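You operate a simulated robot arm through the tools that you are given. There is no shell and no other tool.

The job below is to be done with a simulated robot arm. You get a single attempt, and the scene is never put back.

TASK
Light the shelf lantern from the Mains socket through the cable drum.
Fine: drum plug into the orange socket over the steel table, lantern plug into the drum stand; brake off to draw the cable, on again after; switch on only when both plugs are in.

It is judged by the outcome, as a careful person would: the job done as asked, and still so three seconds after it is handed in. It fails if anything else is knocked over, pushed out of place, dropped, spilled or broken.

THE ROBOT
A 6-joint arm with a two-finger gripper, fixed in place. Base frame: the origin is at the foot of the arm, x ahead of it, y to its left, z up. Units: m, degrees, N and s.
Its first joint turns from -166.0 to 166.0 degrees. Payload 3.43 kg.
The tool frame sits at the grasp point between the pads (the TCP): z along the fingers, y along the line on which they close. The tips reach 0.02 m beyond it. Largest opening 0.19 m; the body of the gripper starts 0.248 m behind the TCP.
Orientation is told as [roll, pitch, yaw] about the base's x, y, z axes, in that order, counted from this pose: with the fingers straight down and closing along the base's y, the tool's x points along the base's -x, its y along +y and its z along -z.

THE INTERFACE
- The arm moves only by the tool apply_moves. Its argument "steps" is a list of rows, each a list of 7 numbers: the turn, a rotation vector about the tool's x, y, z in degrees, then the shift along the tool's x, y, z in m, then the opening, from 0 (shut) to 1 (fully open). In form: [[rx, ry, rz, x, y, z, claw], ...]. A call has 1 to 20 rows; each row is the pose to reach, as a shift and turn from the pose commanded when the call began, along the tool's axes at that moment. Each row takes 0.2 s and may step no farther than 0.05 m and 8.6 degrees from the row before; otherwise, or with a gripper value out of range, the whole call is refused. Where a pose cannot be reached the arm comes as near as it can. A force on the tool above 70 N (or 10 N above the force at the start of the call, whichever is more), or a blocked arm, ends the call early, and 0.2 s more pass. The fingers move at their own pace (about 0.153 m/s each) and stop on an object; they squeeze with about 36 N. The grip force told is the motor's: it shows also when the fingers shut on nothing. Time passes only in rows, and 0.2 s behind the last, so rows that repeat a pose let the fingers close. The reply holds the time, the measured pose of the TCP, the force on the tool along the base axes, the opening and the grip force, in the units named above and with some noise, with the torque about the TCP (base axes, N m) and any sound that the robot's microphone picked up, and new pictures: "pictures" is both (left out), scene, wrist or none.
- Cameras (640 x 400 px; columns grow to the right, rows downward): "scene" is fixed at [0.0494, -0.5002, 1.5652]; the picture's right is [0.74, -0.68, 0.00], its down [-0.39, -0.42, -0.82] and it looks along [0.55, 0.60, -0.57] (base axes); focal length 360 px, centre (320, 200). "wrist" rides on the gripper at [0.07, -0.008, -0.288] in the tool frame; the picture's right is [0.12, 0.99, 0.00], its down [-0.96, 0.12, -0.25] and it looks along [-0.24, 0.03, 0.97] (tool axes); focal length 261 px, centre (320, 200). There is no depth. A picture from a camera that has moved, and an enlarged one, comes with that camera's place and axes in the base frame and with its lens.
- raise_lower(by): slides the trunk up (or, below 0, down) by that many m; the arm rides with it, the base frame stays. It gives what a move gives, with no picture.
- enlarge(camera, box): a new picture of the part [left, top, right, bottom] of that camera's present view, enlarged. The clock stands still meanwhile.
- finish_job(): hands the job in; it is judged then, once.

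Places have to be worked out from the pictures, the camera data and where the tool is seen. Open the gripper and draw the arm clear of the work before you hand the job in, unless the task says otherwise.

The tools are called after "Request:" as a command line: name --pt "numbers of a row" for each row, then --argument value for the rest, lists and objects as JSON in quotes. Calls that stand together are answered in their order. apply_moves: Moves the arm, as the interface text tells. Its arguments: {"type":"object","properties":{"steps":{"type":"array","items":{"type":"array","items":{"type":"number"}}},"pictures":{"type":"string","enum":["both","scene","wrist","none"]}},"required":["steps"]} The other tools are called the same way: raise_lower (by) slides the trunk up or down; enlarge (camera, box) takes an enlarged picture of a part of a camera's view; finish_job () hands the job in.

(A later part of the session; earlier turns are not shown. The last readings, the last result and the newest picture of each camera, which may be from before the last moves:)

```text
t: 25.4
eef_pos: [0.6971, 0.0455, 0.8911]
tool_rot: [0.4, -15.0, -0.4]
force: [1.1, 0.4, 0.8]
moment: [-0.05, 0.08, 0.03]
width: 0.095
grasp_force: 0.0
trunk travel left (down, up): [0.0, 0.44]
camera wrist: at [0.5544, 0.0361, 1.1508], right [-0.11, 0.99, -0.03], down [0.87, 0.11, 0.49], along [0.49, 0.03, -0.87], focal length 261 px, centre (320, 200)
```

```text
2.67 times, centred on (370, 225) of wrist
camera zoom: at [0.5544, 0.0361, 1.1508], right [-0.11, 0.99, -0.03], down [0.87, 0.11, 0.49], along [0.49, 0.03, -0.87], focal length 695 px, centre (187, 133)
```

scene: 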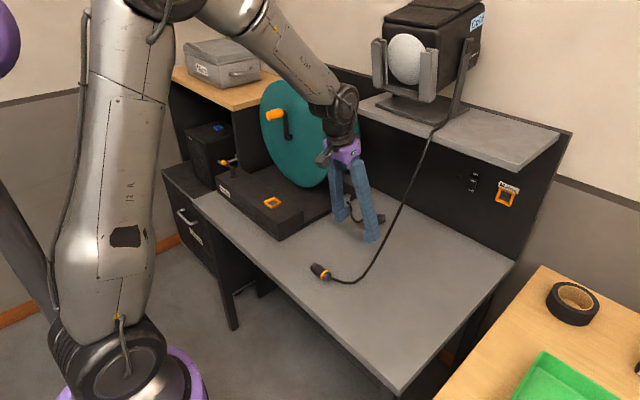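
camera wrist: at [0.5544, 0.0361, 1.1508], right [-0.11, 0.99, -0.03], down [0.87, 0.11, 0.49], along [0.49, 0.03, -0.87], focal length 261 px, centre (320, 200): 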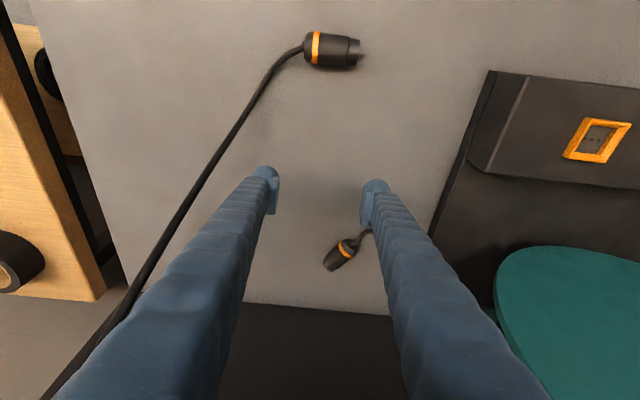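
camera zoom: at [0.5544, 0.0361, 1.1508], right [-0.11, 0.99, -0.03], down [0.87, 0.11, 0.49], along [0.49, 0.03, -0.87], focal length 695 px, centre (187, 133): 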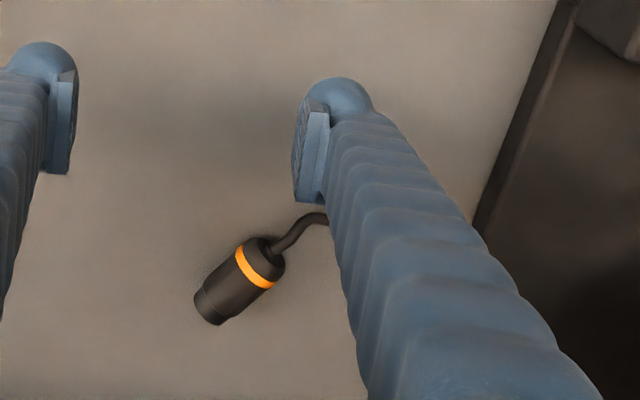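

The plug now heads about −34° from +x, lying from (0.838,0.117) at the stub to (0.895,0.078) at the nose. I'll rotate the tool to a 40° down-slope heading −20° and stand off behind the plug.

Request:
apply_moves --pt "1.8 -5.8 2.85 -0.0096 0.016 0.0015 0.4" --pt "3.6 -11.6 5.7 -0.019 0.032 0.003 0.4" --pt "5.5 -17.4 8.55 -0.029 0.048 0.0046 0.4" --pt "7.3 -23.1 11.4 -0.0384 0.064 0.006 0.4" --pt "9.1 -28.9 14.25 -0.048 0.08 0.0077 0.4" --pt "10.9 -34.7 17.1 -0.0576 0.0965 0.0092 0.4" --pt "10.9 -34.7 17.1 -0.0576 0.0965 0.0092 0.4"

Request:
enlarge --camera "wrist" --box '[230, 130, 430, 270]'

Request:
enlarge --camera "scene" --box '[260, 60, 420, 260]'

```text
t: 27.0
eef_pos: [0.7579, 0.1444, 0.8995]
tool_rot: [0.5, -50.0, -20.7]
force: [-0.3, 0.3, 0.9]
moment: [-0.07, -0.05, -0.05]
width: 0.0759
grasp_force: 0.1
trunk travel left (down, up): [0.0, 0.44]
camera wrist: at [0.5051, 0.2273, 1.0299], right [0.27, 0.96, -0.09], down [0.44, -0.04, 0.9], along [0.86, -0.28, -0.43], focal length 261 px, centre (320, 200)
```

scene: 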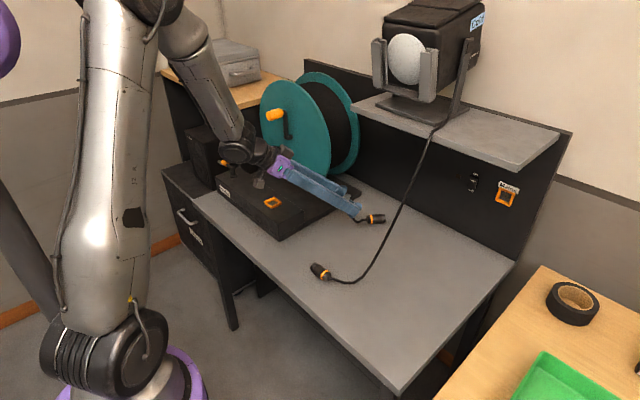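
wrist: 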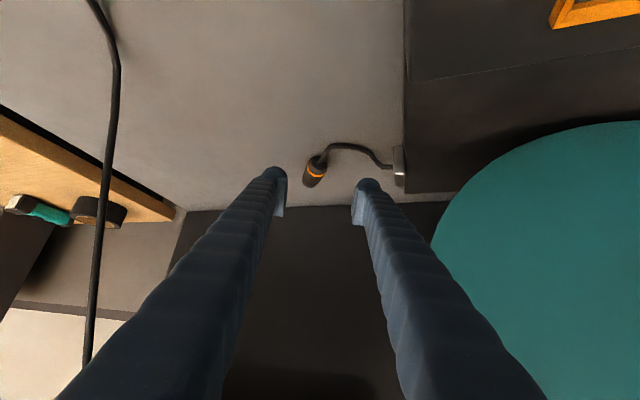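

```text
2.86 times, centred on (330, 200) of wrist
camera zoom: at [0.5051, 0.2273, 1.0299], right [0.27, 0.96, -0.09], down [0.44, -0.04, 0.9], along [0.86, -0.28, -0.43], focal length 745 px, centre (291, 200)
```

zoom: 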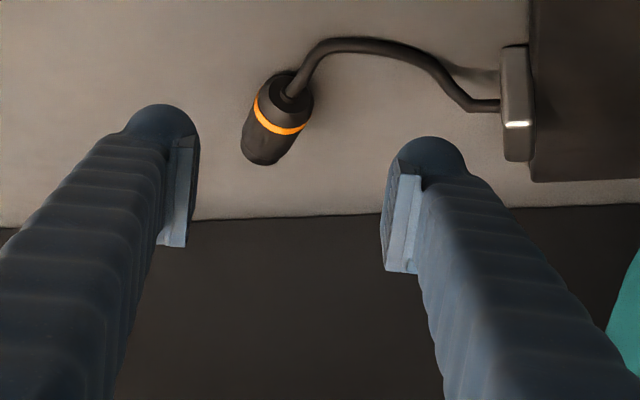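

```text
2.00 times, centred on (340, 160) of scene
camera zoom: at [0.0494, -0.5002, 1.5652], right [0.74, -0.68, 0.0], down [-0.39, -0.42, -0.82], along [0.55, 0.6, -0.57], focal length 721 px, centre (280, 280)
```

zoom: 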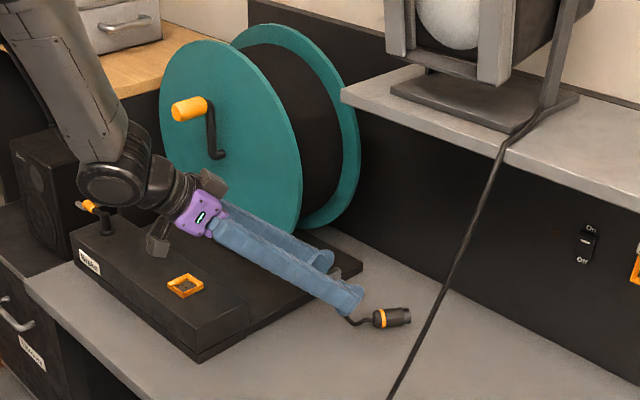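

The alignment looks right, plug heading about −30° between the fingers. I'll advance along the tool axis to just short of the grasp and check.

Request:
apply_moves --pt "0 0 0 0 -0.001 0.045 0.4" --pt "0 0 0 0.001 -0.003 0.09 0.4" --pt "0 0 0 0.002 -0.0037 0.13 0.4" --pt "0 0 0 0.002 -0.0037 0.13 0.4" --pictures "wrist"

Request:
enlarge --camera "wrist" --box '[230, 130, 430, 270]'

Request:
enlarge --camera "scene" --box '[320, 160, 420, 250]'

```text
t: 28.0
eef_pos: [0.8493, 0.1058, 0.8153]
tool_rot: [0.4, -49.9, -20.7]
force: [0.5, 0.1, -0.8]
moment: [-0.03, -0.01, -0.02]
width: 0.0762
grasp_force: 0.1
trunk travel left (down, up): [0.0, 0.44]
camera wrist: at [0.597, 0.1897, 0.9446], right [0.27, 0.96, -0.09], down [0.44, -0.04, 0.9], along [0.85, -0.28, -0.44], focal length 261 px, centre (320, 200)
```

wrist: 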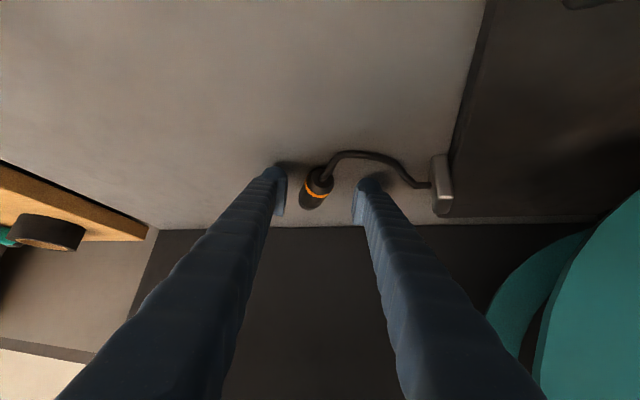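

```text
2.86 times, centred on (330, 200) of wrist
camera zoom: at [0.597, 0.1897, 0.9446], right [0.27, 0.96, -0.09], down [0.44, -0.04, 0.9], along [0.85, -0.28, -0.44], focal length 745 px, centre (291, 200)
```

zoom: 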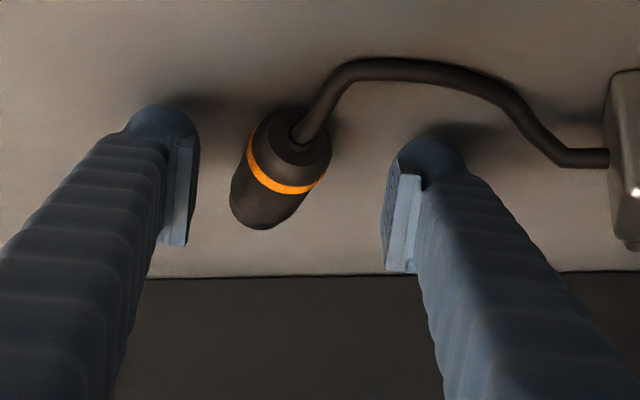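

```text
4.44 times, centred on (370, 205) of scene
camera zoom: at [0.0494, -0.5002, 1.5652], right [0.74, -0.68, 0.0], down [-0.39, -0.42, -0.82], along [0.55, 0.6, -0.57], focal length 1602 px, centre (98, 178)
```

zoom: 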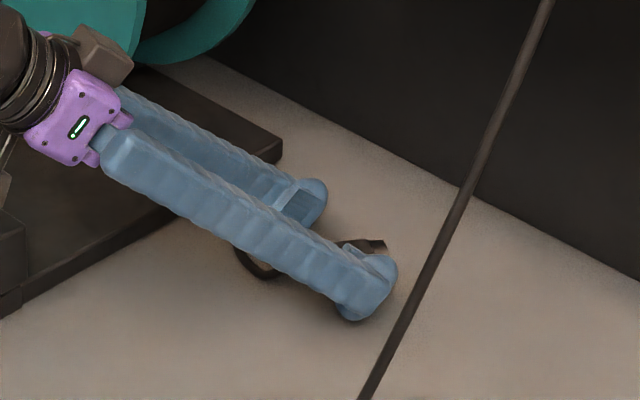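

The fingers straddle the plug's rear body. I'll advance 11 mm and close gently while holding pose.

Request:
apply_moves --pt "0 0 0 0 0 0.006 0.4" --pt "0 0 0 0 0 0.011 0.4" --pt "0 0 0 0 0 0.011 0.3" --pt "0 0 0 0 0 0.011 0.2" --pt "0 0 0 0 0 0.011 0.1" --pt "0 0 0 0 0 0.011 0" --pictures "both"

Request:
enlarge --camera "wrist" --box '[230, 130, 430, 270]'

```text
t: 29.4
eef_pos: [0.8569, 0.1025, 0.807]
tool_rot: [0.5, -49.8, -20.6]
force: [0.1, -0.2, -0.1]
moment: [-0.02, 0.0, -0.02]
width: 0.0348
grasp_force: 35.8
trunk travel left (down, up): [0.0, 0.44]
camera wrist: at [0.6041, 0.1866, 0.9385], right [0.27, 0.96, -0.09], down [0.44, -0.05, 0.9], along [0.85, -0.28, -0.44], focal length 261 px, centre (320, 200)
```

scene: 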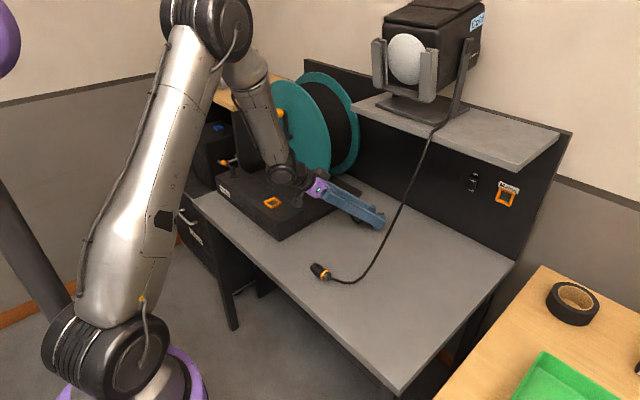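
wrist: 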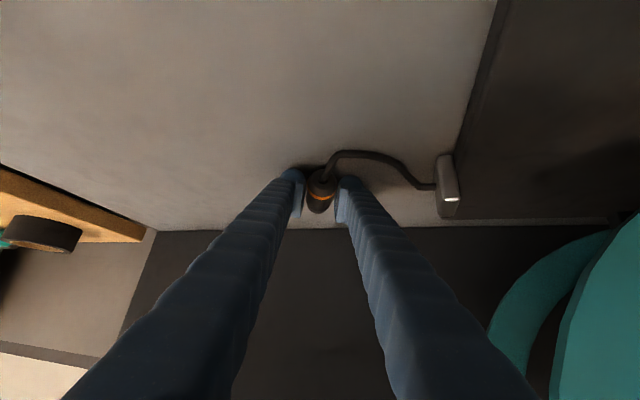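

```text
2.86 times, centred on (330, 200) of wrist
camera zoom: at [0.6041, 0.1866, 0.9385], right [0.27, 0.96, -0.09], down [0.44, -0.05, 0.9], along [0.85, -0.28, -0.44], focal length 745 px, centre (291, 200)
```

zoom: 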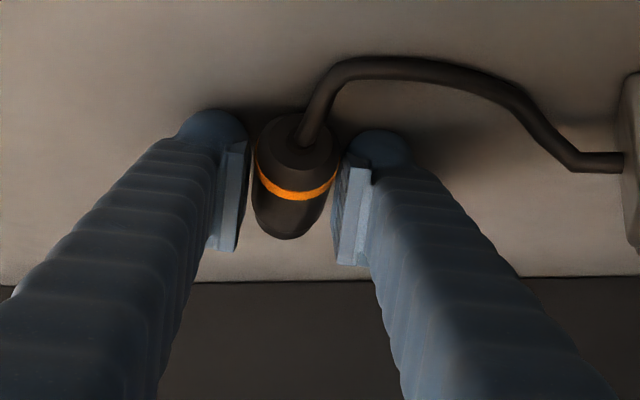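

The grip is firm and aligned (0.035 m). But at insertion the camera would be on the lantern-cable side, so I'll release, back up along the tool axis, roll the tool 180° (camera on top) and regrasp.

Request:
apply_moves --pt "0 0 0 0 0 0 0.2" --pt "0 0 0 0 0 0 0.4" --pt "0 0 0 0 0 0 0.4" --pt "0 0 0 0 0 -0.04 0.4" --pt "0 0 0 0 0 -0.08 0.4" --pt "0 0 0 0 0 -0.12 0.4" --pt "0 0 8.5 0 0 -0.12 0.4" --pt "0 0 17 0 0 -0.12 0.4" --pt "0 0 25.5 0 0 -0.12 0.4" --pt "0 0 34 0 0 -0.12 0.4" --pt "0 0 42.5 0 0 -0.12 0.4" --pt "0 0 51 0 0 -0.12 0.4" --pt "0 0 59.5 0 0 -0.12 0.4" --pt "0 0 68 0 0 -0.12 0.4" --pt "0 0 76.5 0 0 -0.12 0.4" --pt "0 0 85 0 0 -0.12 0.4" --pt "0 0 90 0 0 -0.12 0.4"

```text
t: 33.0
eef_pos: [0.8292, 0.1108, 0.9932]
tool_rot: [40.0, -0.9, -107.6]
force: [0.9, -0.7, 0.2]
moment: [0.09, 0.02, 0.09]
width: 0.0762
grasp_force: 0.0
out of reach, approached as far as the arm can: row 10, 11, 12, 13, 14, 15, 16, 17
trunk travel left (down, up): [0.0, 0.44]
camera wrist: at [0.6689, 0.2392, 1.2069], right [0.76, -0.11, 0.64], down [-0.36, -0.89, 0.28], along [0.54, -0.44, -0.72], focal length 261 px, centre (320, 200)
```

scene: 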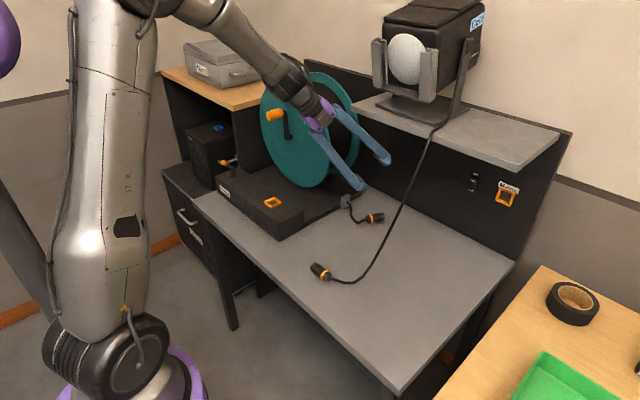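
wrist: 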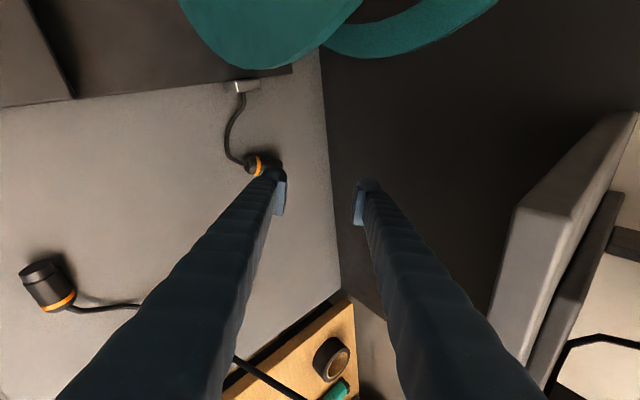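

The roll hit a joint limit in that direction and the arm drifted up. I'll undo the roll gradually and check that it returns to the expected pose.

Request:
apply_moves --pt "0 0 -8.5 0 0 0 0.4" --pt "0 0 -17 0 0 0 0.4" --pictures "none"

```text
t: 33.6
eef_pos: [0.8288, 0.1114, 0.9922]
tool_rot: [38.5, -11.8, -94.3]
force: [0.0, 0.6, -0.1]
moment: [0.01, -0.02, -0.02]
width: 0.0762
grasp_force: 0.0
trunk travel left (down, up): [0.0, 0.44]
```

The commanded pose follows the measured one. I'll roll back about the tool axis while withdrawing to a clearer spot.

Request:
apply_moves --pt "0 0 -8 0.0055 -0.013 -0.002 0.4" --pt "0 0 -16 0.011 -0.026 -0.004 0.4" --pt "0 0 -24 0.0165 -0.04 -0.0055 0.4" --pt "0 0 -32 0.022 -0.053 -0.0073 0.4" --pt "0 0 -40 0.0276 -0.066 -0.009 0.4" --pt "0 0 -48 0.033 -0.079 -0.011 0.4" --pt "0 0 -56 0.0387 -0.092 -0.0128 0.4" --pt "0 0 -64 0.0442 -0.1054 -0.0147 0.4" --pt "0 0 -72 0.0442 -0.1054 -0.0147 0.4" --pictures "scene"

```text
t: 35.6
eef_pos: [0.7384, 0.1499, 0.928]
tool_rot: [-0.6, -40.1, -17.9]
force: [0.0, 0.1, 0.4]
moment: [-0.03, -0.03, -0.03]
width: 0.076
grasp_force: 0.1
trunk travel left (down, up): [0.0, 0.44]
```

scene: 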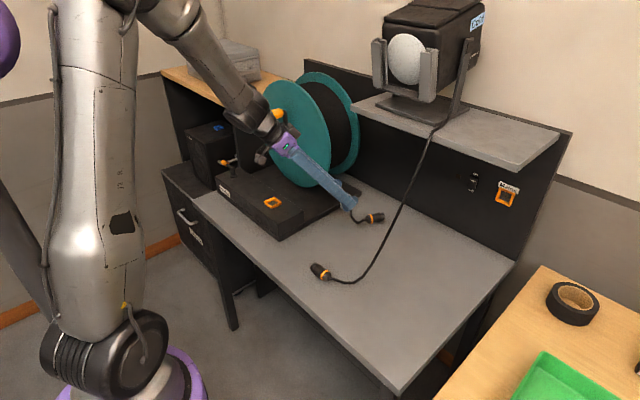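

Back at roll 0. Now I'll try the roll in the negative direction.

Request:
apply_moves --pt "0 0 -8.5 0 0 0 0.4" --pt "0 0 -17 0 0 0 0.4" --pt "0 0 -25.5 0 0 0 0.4" --pt "0 0 -34 0 0 0 0.4" --pt "0 0 -42.5 0 0 0 0.4" --pt "0 0 -51 0 0 0 0.4" --pt "0 0 -59.5 0 0 0 0.4" --pt "0 0 -68 0 0 0 0.4" --pt "0 0 -76.5 0 0 0 0.4" --pt "0 0 -85 0 0 0 0.4" --pt "0 0 -93 0 0 0 0.4" --pt "0 0 -101 0 0 0 0.4" --pt "0 0 -109 0 0 0 0.4" --pictures "scene"

```text
t: 38.4
eef_pos: [0.7375, 0.1488, 0.9292]
tool_rot: [-38.4, 12.5, 86.6]
force: [0.1, 0.1, 0.4]
moment: [0.02, -0.05, 0.01]
width: 0.076
grasp_force: 0.1
trunk travel left (down, up): [0.0, 0.44]
```

scene: 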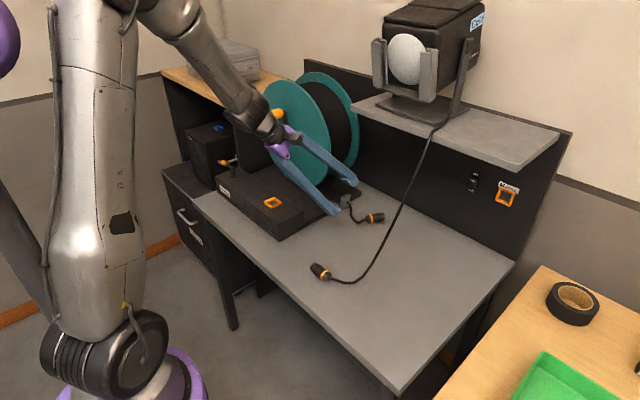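

The negative direction works. I'll complete the roll to −180° and check.

Request:
apply_moves --pt "0 0 -8.5 0 0 0 0.4" --pt "0 0 -17 0 0 0 0.4" --pt "0 0 -25.5 0 0 0 0.4" --pt "0 0 -34 0 0 0 0.4" --pt "0 0 -42.5 0 0 0 0.4" --pt "0 0 -51 0 0 0 0.4" --pt "0 0 -59.5 0 0 0 0.4" --pt "0 0 -68 0 0 0 0.4" --pt "0 0 -71 0 0 0 0.4"

```text
t: 40.4
eef_pos: [0.7396, 0.1499, 0.9294]
tool_rot: [0.5, 40.1, 162.1]
force: [0.2, -0.1, 0.8]
moment: [0.0, 0.0, -0.03]
width: 0.0758
grasp_force: 0.1
trunk travel left (down, up): [0.0, 0.44]
camera wrist: at [0.6178, 0.1992, 1.1945], right [-0.22, -0.97, 0.08], down [-0.89, 0.17, -0.43], along [0.4, -0.17, -0.9], focal length 261 px, centre (320, 200)
```

scene: 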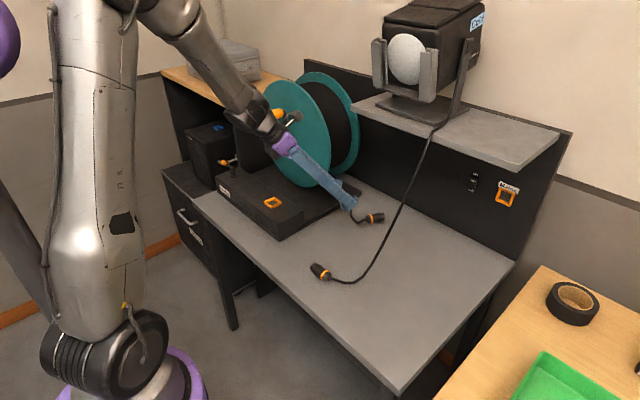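
wrist: 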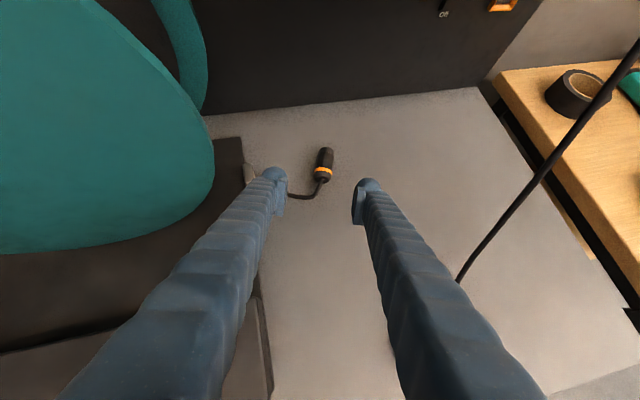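

With the camera on top the view is good. Before grasping, I'll test in free space that the insertion orientation (tool horizontal, from the left) is reachable.

Request:
apply_moves --pt "-4.85 1.98 -6.66 0.022 0.012 -0.02 0.4" --pt "-9.7 3.96 -13.3 0.044 0.024 -0.041 0.4" --pt "-14.6 5.95 -20 0.066 0.036 -0.062 0.4" --pt "-19.4 7.9 -26.7 0.089 0.0476 -0.082 0.4" --pt "-24.3 9.9 -33.3 0.089 0.0476 -0.082 0.4" --pt "-29.1 11.9 -40 0.089 0.0476 -0.082 0.4" --pt "-34 13.9 -46.6 0.089 0.0476 -0.082 0.4" --pt "-38.8 15.9 -53.3 0.089 0.0476 -0.082 0.4" --pt "-43.7 17.8 -60 0.089 0.0476 -0.082 0.4" --pt "-48.5 19.8 -66.6 0.089 0.0476 -0.082 0.4" --pt "-53.4 21.8 -73.3 0.089 0.0476 -0.082 0.4"

```text
t: 42.8
eef_pos: [0.7398, 0.0997, 1.0506]
tool_rot: [90.2, -0.3, -130.4]
force: [-0.9, -1.3, 0.5]
moment: [0.02, 0.03, 0.08]
width: 0.076
grasp_force: 0.0
trunk travel left (down, up): [0.0, 0.44]
camera wrist: at [0.566, 0.3399, 1.0398], right [0.08, 0.1, 0.99], down [-0.81, -0.57, 0.12], along [0.58, -0.82, 0.03], focal length 261 px, centre (320, 200)
```

scene: 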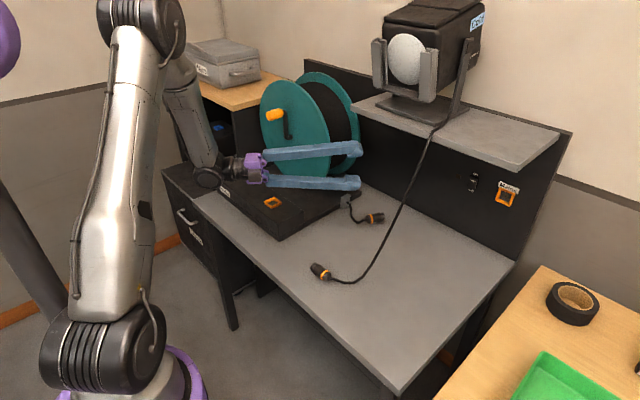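
wrist: 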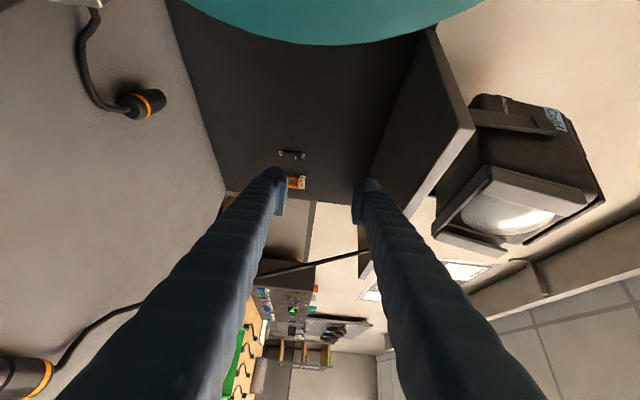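

The insertion orientation is reachable with good accuracy. I'll reverse to the flipped pick orientation, ending 13 cm behind the plug.

Request:
apply_moves --pt "4.1 -1.5 7.1 0 0 0 0.4" --pt "8.1 -2.9 14.3 0 0 0 0.4" --pt "12.2 -4.4 21.4 0 0 0 0.4" --pt "16.3 -5.9 28.5 0 0 0 0.4" --pt "20.3 -7.4 35.7 0 0 0 0.4" --pt "24.4 -8.8 42.8 0.009 -0.032 -0.0013 0.4" --pt "28.4 -10.3 50 0.018 -0.064 -0.0027 0.4" --pt "32.5 -11.8 57.1 0.027 -0.096 -0.004 0.4" --pt "36.6 -13.3 64.2 0.036 -0.128 -0.0054 0.4" --pt "40.6 -14.7 71.4 0.0453 -0.16 -0.0067 0.4" --pt "44.7 -16.2 78.5 0.0453 -0.16 -0.0067 0.4" --pt "44.7 -16.2 78.5 0.0453 -0.16 -0.0067 0.4"

Request:
enlarge --camera "wrist" --box '[230, 110, 430, 250]'

```text
t: 45.4
eef_pos: [0.7627, 0.1365, 0.8905]
tool_rot: [0.2, 50.1, 159.1]
force: [0.1, 0.1, 0.4]
moment: [0.06, -0.03, 0.04]
width: 0.0761
grasp_force: 0.1
trunk travel left (down, up): [0.0, 0.44]
camera wrist: at [0.6026, 0.2085, 1.1286], right [-0.29, -0.95, 0.1], down [-0.8, 0.18, -0.58], along [0.53, -0.24, -0.81], focal length 261 px, centre (320, 200)
```

scene: 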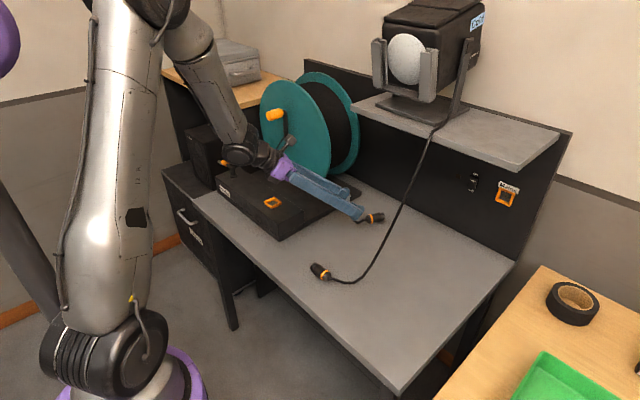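
wrist: 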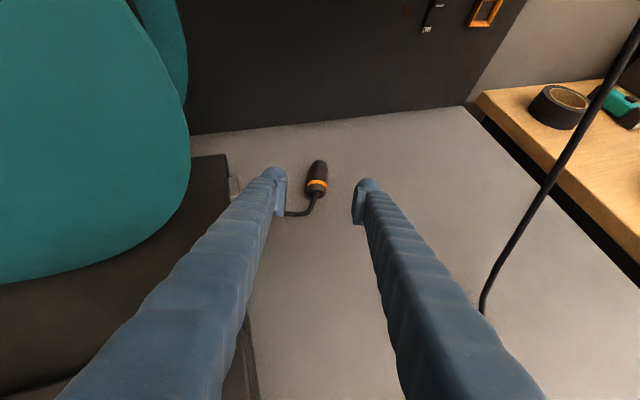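

```text
2.86 times, centred on (330, 180) of wrist
camera zoom: at [0.6026, 0.2085, 1.1286], right [-0.29, -0.95, 0.1], down [-0.8, 0.18, -0.58], along [0.53, -0.24, -0.81], focal length 745 px, centre (291, 257)
```

zoom: 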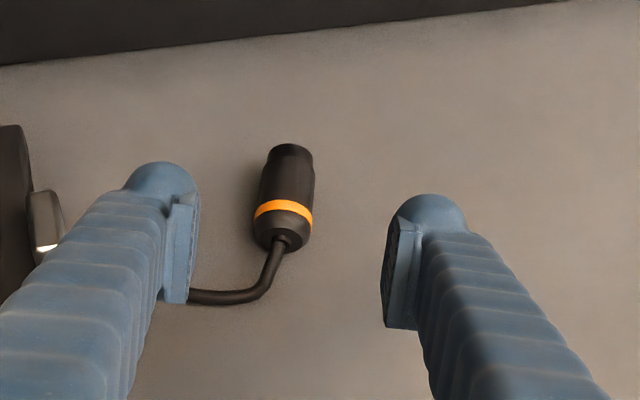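

The plug is well aligned and centred between the fingers. I'll advance 0.129 m along the tool axis and close.

Request:
apply_moves --pt "0 0 0 0 0 0.045 0.4" --pt "0 0 0 0 0 0.09 0.4" --pt "0 0 0 0 0 0.12 0.4" --pt "0 0 0 0 0 0.129 0.4" --pt "0 0 0 0 0 0.129 0.3" --pt "0 0 0 0 0 0.129 0.2" --pt "0 0 0 0 0 0.129 0.1" --pt "0 0 0 0 0 0.129 0" --pt "0 0 0 0 0 0.129 0"

Request:
enlarge --camera "wrist" --box '[230, 110, 430, 250]'

```text
t: 47.4
eef_pos: [0.8567, 0.1003, 0.8075]
tool_rot: [0.5, 50.1, 159.3]
force: [1.4, 0.0, 2.1]
moment: [0.06, -0.02, -0.01]
width: 0.0344
grasp_force: 36.0
trunk travel left (down, up): [0.0, 0.44]
camera wrist: at [0.6966, 0.172, 1.0449], right [-0.29, -0.95, 0.1], down [-0.8, 0.18, -0.58], along [0.53, -0.24, -0.81], focal length 261 px, centre (320, 200)
```

scene: 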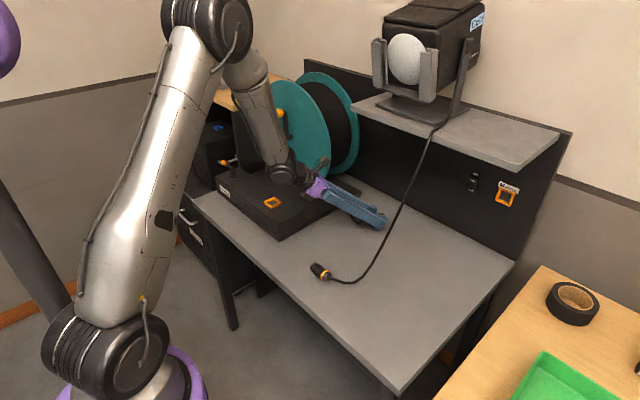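
wrist: 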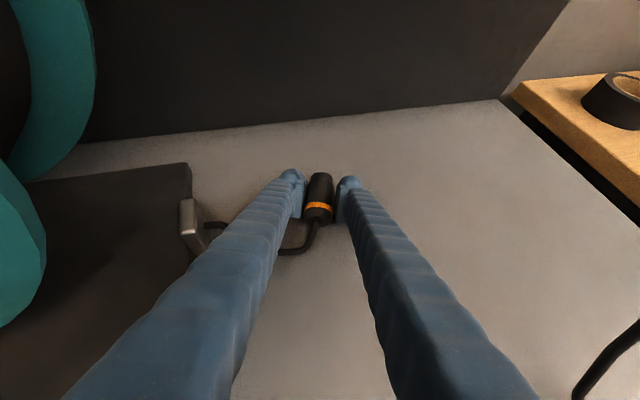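

```text
2.86 times, centred on (330, 180) of wrist
camera zoom: at [0.6966, 0.172, 1.0449], right [-0.29, -0.95, 0.1], down [-0.8, 0.18, -0.58], along [0.53, -0.24, -0.81], focal length 745 px, centre (291, 257)
```

zoom: 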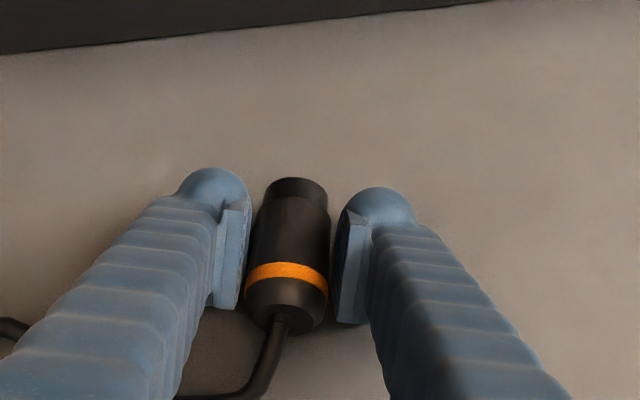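

The plug is held, nose protruding about 4 cm ahead of the TCP. I'll regrip 9 mm further back so the fingertips stay clear of the socket frame.

Request:
apply_moves --pt "0 0 0 0 0 0 0.22" --pt "0 0 0 0 0 0 0.3" --pt "0 0 0 -0.0058 0 -0.0069 0.3" --pt "0 0 0 -0.0058 0 -0.0069 0.15" --pt "0 0 0 -0.0058 0 -0.0069 0" --pt "0 0 0 -0.0058 0 -0.0069 0" --pt "0 0 0 -0.0058 0 -0.0069 0" --pictures "none"

Request:
enlarge --camera "wrist" --box '[230, 110, 430, 250]'

Request:
enlarge --camera "scene" --box '[240, 60, 420, 240]'

```text
t: 49.0
eef_pos: [0.8481, 0.1044, 0.8072]
tool_rot: [0.5, 50.1, 159.3]
force: [0.3, 0.0, 4.9]
moment: [0.08, -0.07, 0.02]
width: 0.035
grasp_force: 36.2
trunk travel left (down, up): [0.0, 0.44]
```

```text
2.86 times, centred on (330, 180) of wrist
camera zoom: at [0.6873, 0.1761, 1.0448], right [-0.29, -0.95, 0.1], down [-0.8, 0.18, -0.58], along [0.53, -0.24, -0.81], focal length 745 px, centre (291, 257)
```

zoom: 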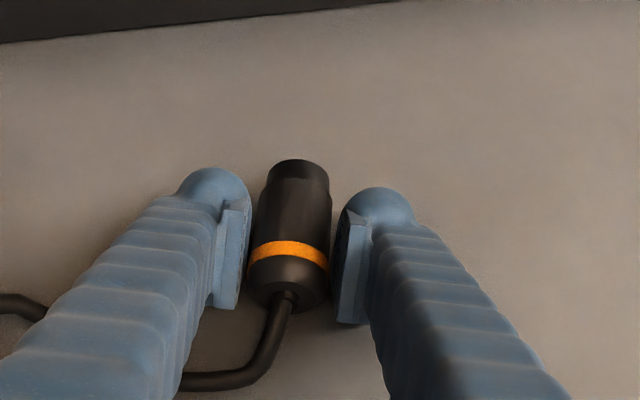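

```text
2.22 times, centred on (330, 150) of scene
camera zoom: at [0.0494, -0.5002, 1.5652], right [0.74, -0.68, 0.0], down [-0.39, -0.42, -0.82], along [0.55, 0.6, -0.57], focal length 801 px, centre (298, 311)
```

zoom: 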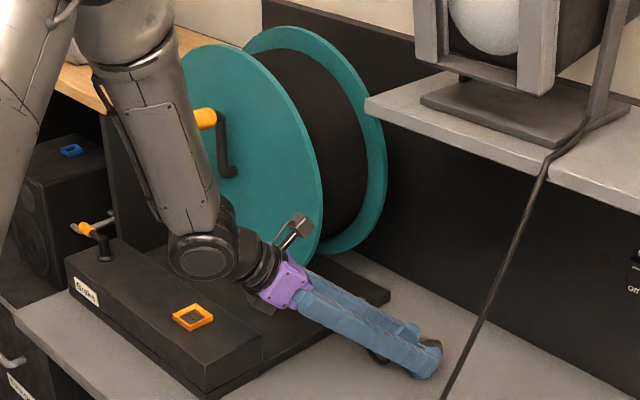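

The grip is good with the nose about 48 mm ahead of the TCP. I'll lift the plug slightly and check that it comes with the gripper.

Request:
apply_moves --pt "0 0 0 0.0115 0 -0.0096 0" --pt "0 0 0 0.023 0 -0.0193 0" --pt "0 0 0 0.0345 0 -0.029 0" --pt "0 0 0 0.054 0 -0.045 0"

Request:
enlarge --camera "scene" --box '[320, 150, 440, 240]'

```text
t: 50.0
eef_pos: [0.8457, 0.1058, 0.8785]
tool_rot: [0.7, 50.0, 159.3]
force: [0.7, 0.2, -0.6]
moment: [-0.01, 0.04, -0.02]
width: 0.0344
grasp_force: 35.8
trunk travel left (down, up): [0.0, 0.44]
camera wrist: at [0.6872, 0.178, 1.1163], right [-0.29, -0.95, 0.1], down [-0.8, 0.18, -0.58], along [0.53, -0.24, -0.81], focal length 261 px, centre (320, 200)
```

scene: 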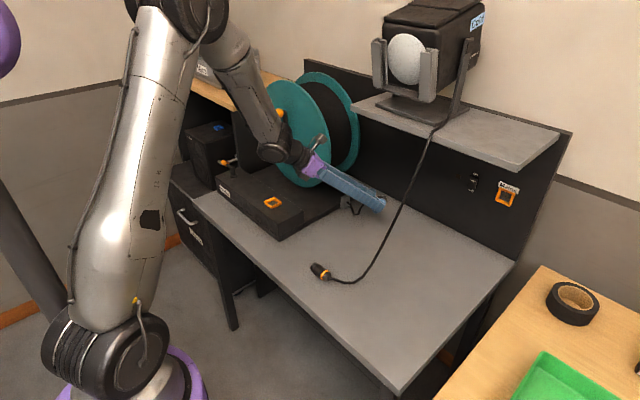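
wrist: 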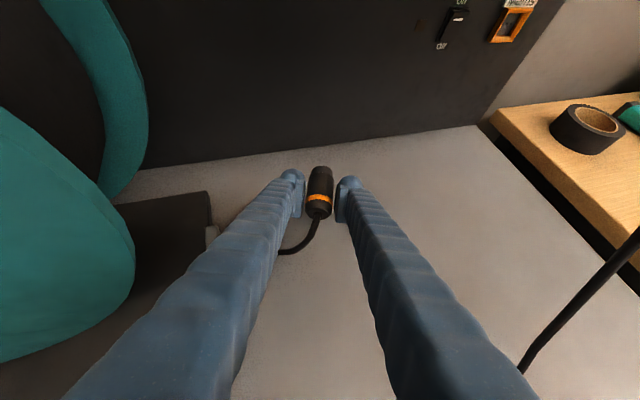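

```text
4.44 times, centred on (380, 195) of scene
camera zoom: at [0.0494, -0.5002, 1.5652], right [0.74, -0.68, 0.0], down [-0.39, -0.42, -0.82], along [0.55, 0.6, -0.57], focal length 1602 px, centre (53, 222)
```

zoom: 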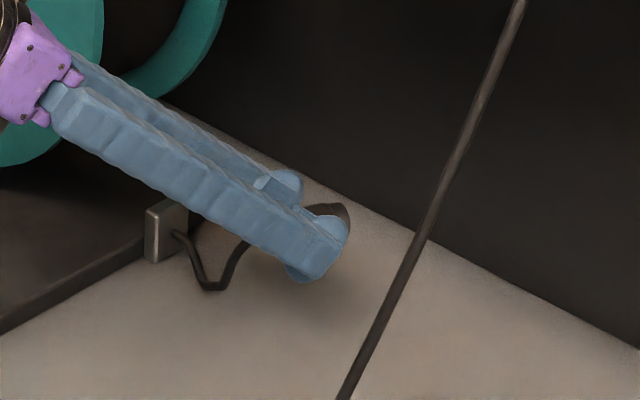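

The plug is lifted with its cable. Now I'll rotate to the insertion orientation while moving toward (0.86, 0, 0.985), drawing cable, in two stages.

Request:
apply_moves --pt "-3.7 1.35 -6.5 0.0095 0.0078 -0.0025 0" --pt "-7.45 2.7 -13.1 0.019 0.0157 -0.005 0" --pt "-11.2 4.05 -19.6 0.0286 0.0235 -0.0074 0" --pt "-14.9 5.4 -26.2 0.038 0.031 -0.01 0" --pt "-18.6 6.75 -32.7 0.0476 0.039 -0.0123 0" --pt "-22.35 8.1 -39.25 0.057 0.047 -0.0148 0"

```text
t: 51.4
eef_pos: [0.855, 0.0537, 0.9309]
tool_rot: [60.9, 35.8, -148.4]
force: [-0.5, -0.5, -1.3]
moment: [0.08, 0.03, 0.05]
width: 0.0346
grasp_force: 35.8
trunk travel left (down, up): [0.0, 0.44]
camera wrist: at [0.7041, 0.2603, 1.0783], right [-0.1, -0.62, 0.77], down [-0.86, -0.34, -0.38], along [0.5, -0.7, -0.5], focal length 261 px, centre (320, 200)
```

scene: 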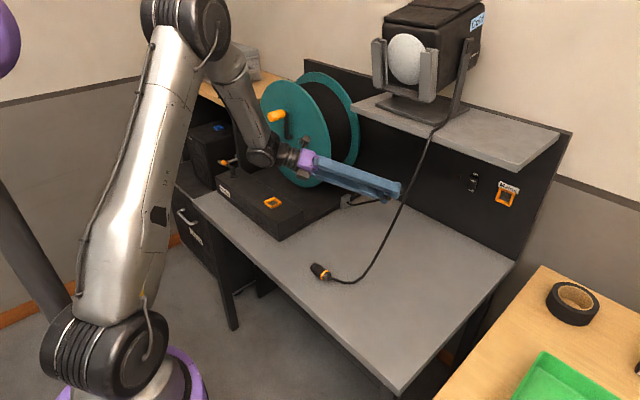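
wrist: 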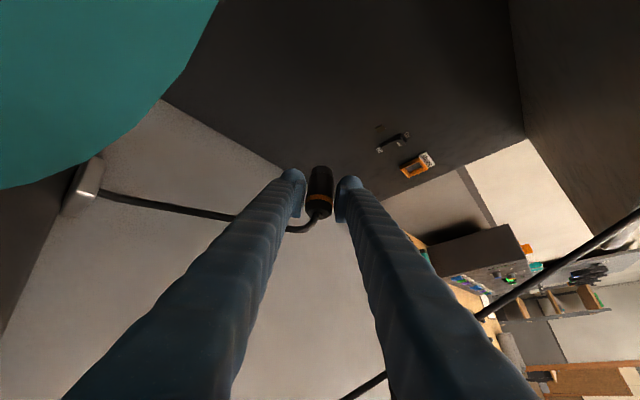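

The drum cable is feeding out with almost no force. I'll complete the rotation and reach (0.86, 0, 0.985).

Request:
apply_moves --pt "-3.7 1.35 -6.5 0.002 0.0124 0.0024 0" --pt "-7.45 2.7 -13.1 0.004 0.0247 0.0048 0" --pt "-11.2 4.05 -19.6 0.006 0.037 0.007 0" --pt "-14.9 5.4 -26.2 0.008 0.0495 0.0095 0" --pt "-18.6 6.75 -32.7 0.01 0.062 0.012 0" --pt "-22.35 8.1 -39.25 0.0121 0.0742 0.0143 0" --pt "-22.35 8.1 -39.25 0.0121 0.0742 0.0143 0"

Request:
enlarge --camera "scene" --box '[340, 100, 540, 240]'

Request:
enlarge --camera "wrist" --box '[230, 100, 450, 250]'

```text
t: 53.0
eef_pos: [0.8597, -0.0, 0.9853]
tool_rot: [90.2, -0.3, -130.4]
force: [0.3, -0.1, -0.1]
moment: [0.01, -0.01, -0.03]
width: 0.0348
grasp_force: 35.8
trunk travel left (down, up): [0.0, 0.44]
camera wrist: at [0.6859, 0.2394, 0.9751], right [0.08, 0.1, 0.99], down [-0.81, -0.57, 0.12], along [0.58, -0.82, 0.03], focal length 261 px, centre (320, 200)
```

scene: 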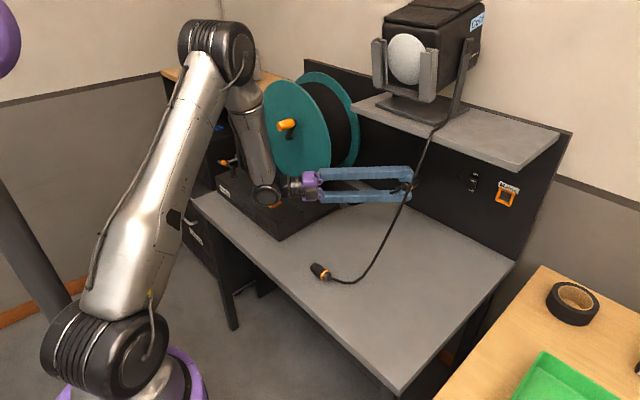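
wrist: 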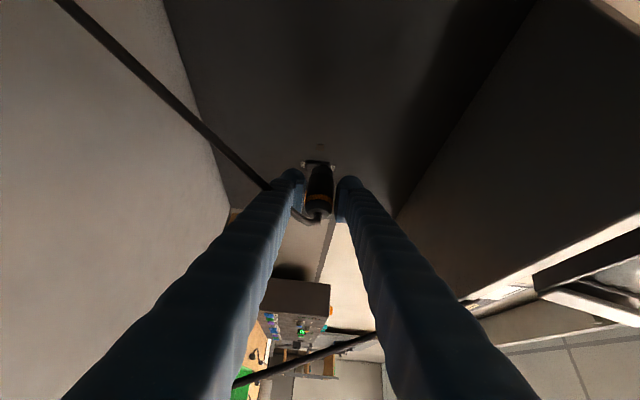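

```text
2.86 times, centred on (440, 170) of scene
camera zoom: at [0.0494, -0.5002, 1.5652], right [0.74, -0.68, 0.0], down [-0.39, -0.42, -0.82], along [0.55, 0.6, -0.57], focal length 1030 px, centre (-23, 286)
```

zoom: 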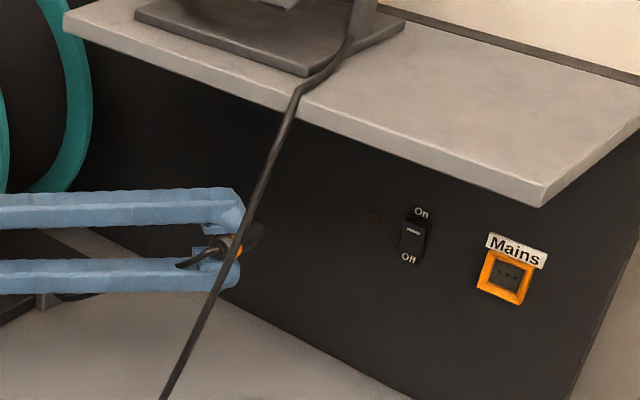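

```text
2.67 times, centred on (340, 175) of wrist
camera zoom: at [0.6859, 0.2394, 0.9751], right [0.08, 0.1, 0.99], down [-0.81, -0.57, 0.12], along [0.58, -0.82, 0.03], focal length 695 px, centre (267, 267)
```

zoom: 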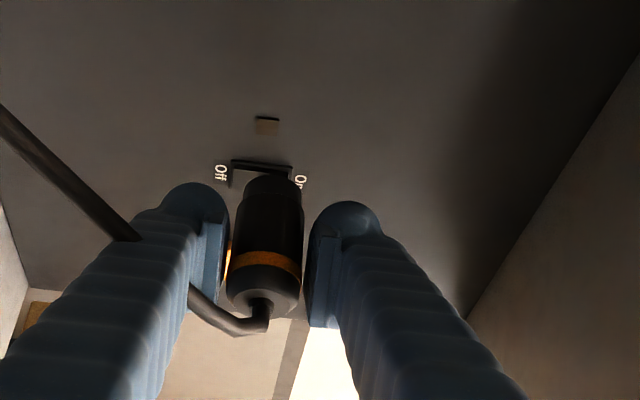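

The drum turned (crank moved), confirming the brake is off, and the plug points along +x as predicted. I'll move to a pre-insertion pose in front of the mains socket.

Request:
apply_moves --pt "0 0 0 -0.02 -0.002 0.036 0" --pt "0 0 0 -0.04 -0.004 0.076 0" --pt "0 0 0 -0.06 -0.006 0.116 0" --pt "0 0 0 -0.08 -0.008 0.156 0" --pt "0 0 0 -0.1 -0.01 0.19 0" --pt "0 0 0 -0.1069 -0.01 0.2015 0" --pt "0 0 0 -0.1069 -0.01 0.2015 0"

Request:
enlarge --camera "scene" --box '[380, 130, 540, 240]'

Request:
enlarge --camera "wrist" --box '[230, 100, 450, 250]'

```text
t: 54.6
eef_pos: [0.9421, -0.2129, 0.9735]
tool_rot: [90.1, -0.3, -130.4]
force: [-0.2, 0.1, -0.7]
moment: [0.05, 0.0, 0.02]
width: 0.0346
grasp_force: 36.1
trunk travel left (down, up): [0.0, 0.44]
camera wrist: at [0.7692, 0.0264, 0.9643], right [0.08, 0.1, 0.99], down [-0.81, -0.57, 0.12], along [0.58, -0.82, 0.03], focal length 261 px, centre (320, 200)
```

scene: 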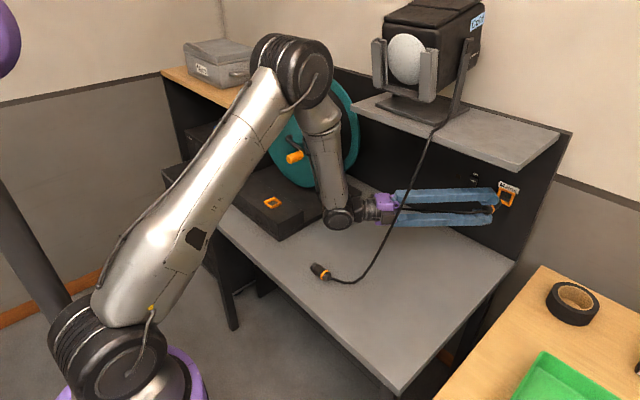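
wrist: 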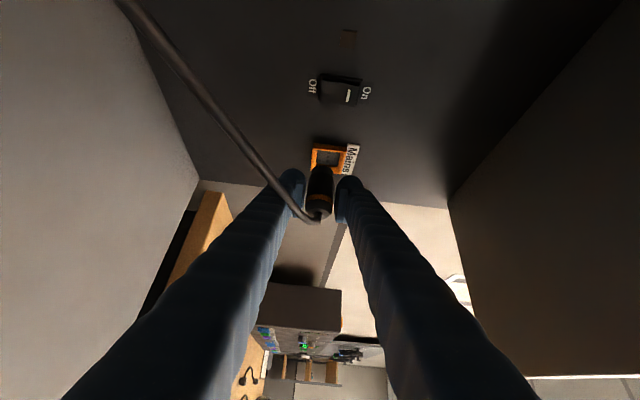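

```text
3.64 times, centred on (460, 185) of scene
camera zoom: at [0.0494, -0.5002, 1.5652], right [0.74, -0.68, 0.0], down [-0.39, -0.42, -0.82], along [0.55, 0.6, -0.57], focal length 1311 px, centre (-189, 254)
```

zoom: 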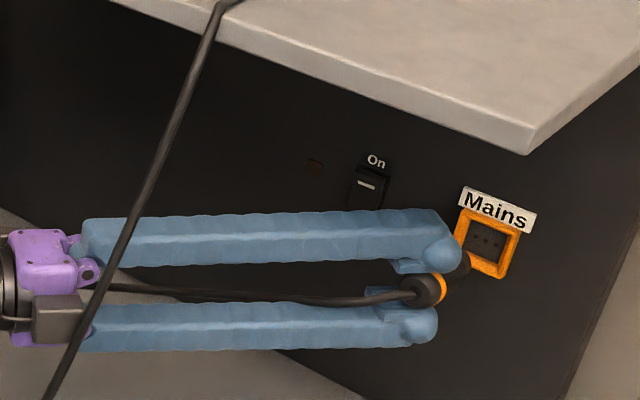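

```text
2.67 times, centred on (340, 175) of wrist
camera zoom: at [0.7692, 0.0264, 0.9643], right [0.08, 0.1, 0.99], down [-0.81, -0.57, 0.12], along [0.58, -0.82, 0.03], focal length 695 px, centre (267, 267)
```

zoom: 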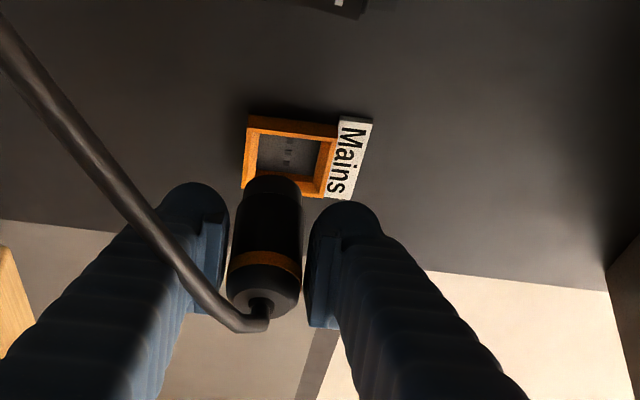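

The plug's nose is about 37 mm from the socket bottom; triangulation puts the socket axis at y≈−0.234, z≈0.979 and the plug axis at y≈−0.228, z≈0.975. I'll correct by (−5, +4 mm) and advance 18 mm.

Request:
apply_moves --pt "0 0 0 -0.0038 0.004 0.0032 0" --pt "0 0 0 0.0021 0.004 0.01 0" --pt "0 0 0 0.0079 0.004 0.0169 0" --pt "0 0 0 0.0079 0.004 0.0169 0" --pictures "none"

Request:
enlarge --camera "wrist" --box '[260, 110, 400, 210]'

Request:
enlarge --camera "scene" --box '[450, 160, 540, 230]'

```text
t: 55.6
eef_pos: [0.9597, -0.2193, 0.9796]
tool_rot: [90.0, -0.2, -130.5]
force: [-0.9, 1.0, -1.7]
moment: [-0.01, -0.05, 0.0]
width: 0.0346
grasp_force: 36.0
trunk travel left (down, up): [0.0, 0.44]
```

```text
4.00 times, centred on (330, 160) of wrist
camera zoom: at [0.788, 0.0215, 0.9693], right [0.08, 0.1, 0.99], down [-0.81, -0.57, 0.12], along [0.58, -0.82, 0.03], focal length 1043 px, centre (280, 360)
```

zoom: 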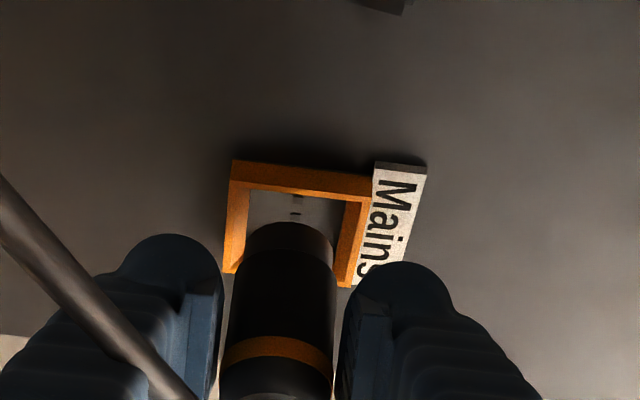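

```text
5.71 times, centred on (495, 195) of scene
camera zoom: at [0.0494, -0.5002, 1.5652], right [0.74, -0.68, 0.0], down [-0.39, -0.42, -0.82], along [0.55, 0.6, -0.57], focal length 2060 px, centre (-680, 229)
```

zoom: 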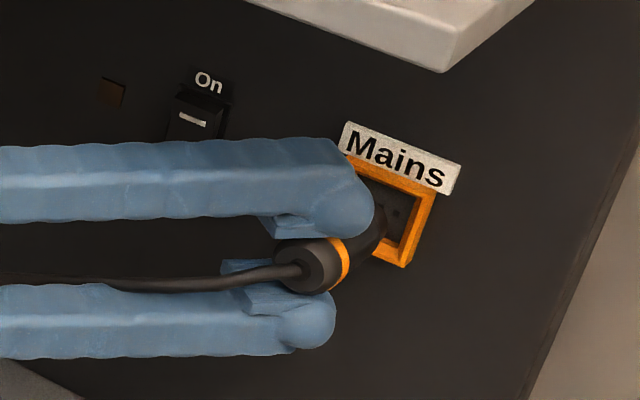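

The alignment looks good; nose is at the frame mouth. I'll advance gently along +x in 3 mm rows and watch the force.

Request:
apply_moves --pt "0 0 0 0.002 0 0.0023 0" --pt "0 0 0 0.0039 0 0.0046 0" --pt "0 0 0 0.0058 0 0.0069 0" --pictures "none"

Request:
enlarge --camera "wrist" --box '[260, 110, 400, 210]'

Request:
enlarge --camera "scene" --box '[450, 160, 540, 230]'

```text
t: 56.4
eef_pos: [0.9705, -0.2174, 0.9792]
tool_rot: [90.1, -0.4, -130.5]
force: [0.7, 0.4, -0.7]
moment: [-0.01, 0.0, 0.01]
width: 0.0347
grasp_force: 35.5
trunk travel left (down, up): [0.0, 0.44]
```

```text
4.00 times, centred on (330, 160) of wrist
camera zoom: at [0.7971, 0.0217, 0.9694], right [0.08, 0.1, 0.99], down [-0.81, -0.57, 0.12], along [0.58, -0.82, 0.03], focal length 1043 px, centre (280, 360)
```

zoom: 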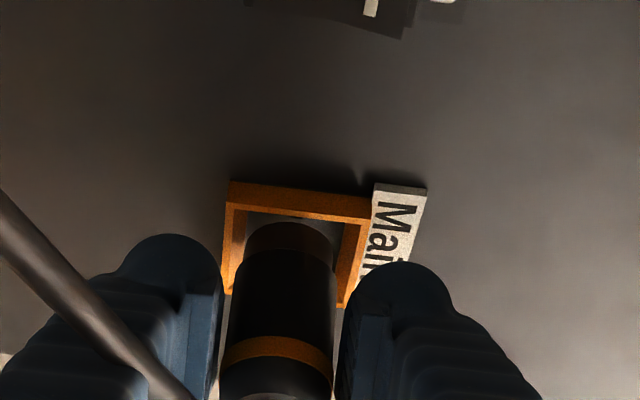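

```text
5.71 times, centred on (495, 195) of scene
camera zoom: at [0.0494, -0.5002, 1.5652], right [0.74, -0.68, 0.0], down [-0.39, -0.42, -0.82], along [0.55, 0.6, -0.57], focal length 2060 px, centre (-680, 229)
```

zoom: 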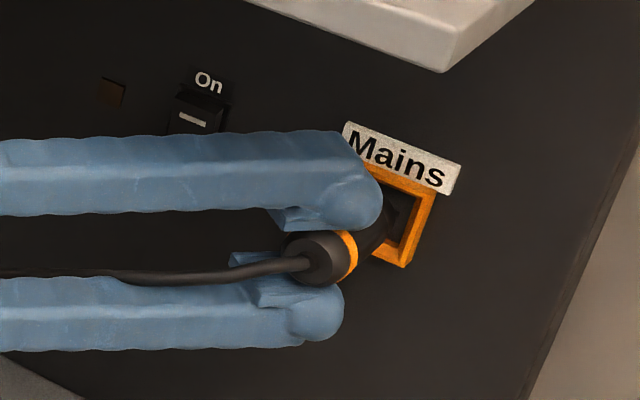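

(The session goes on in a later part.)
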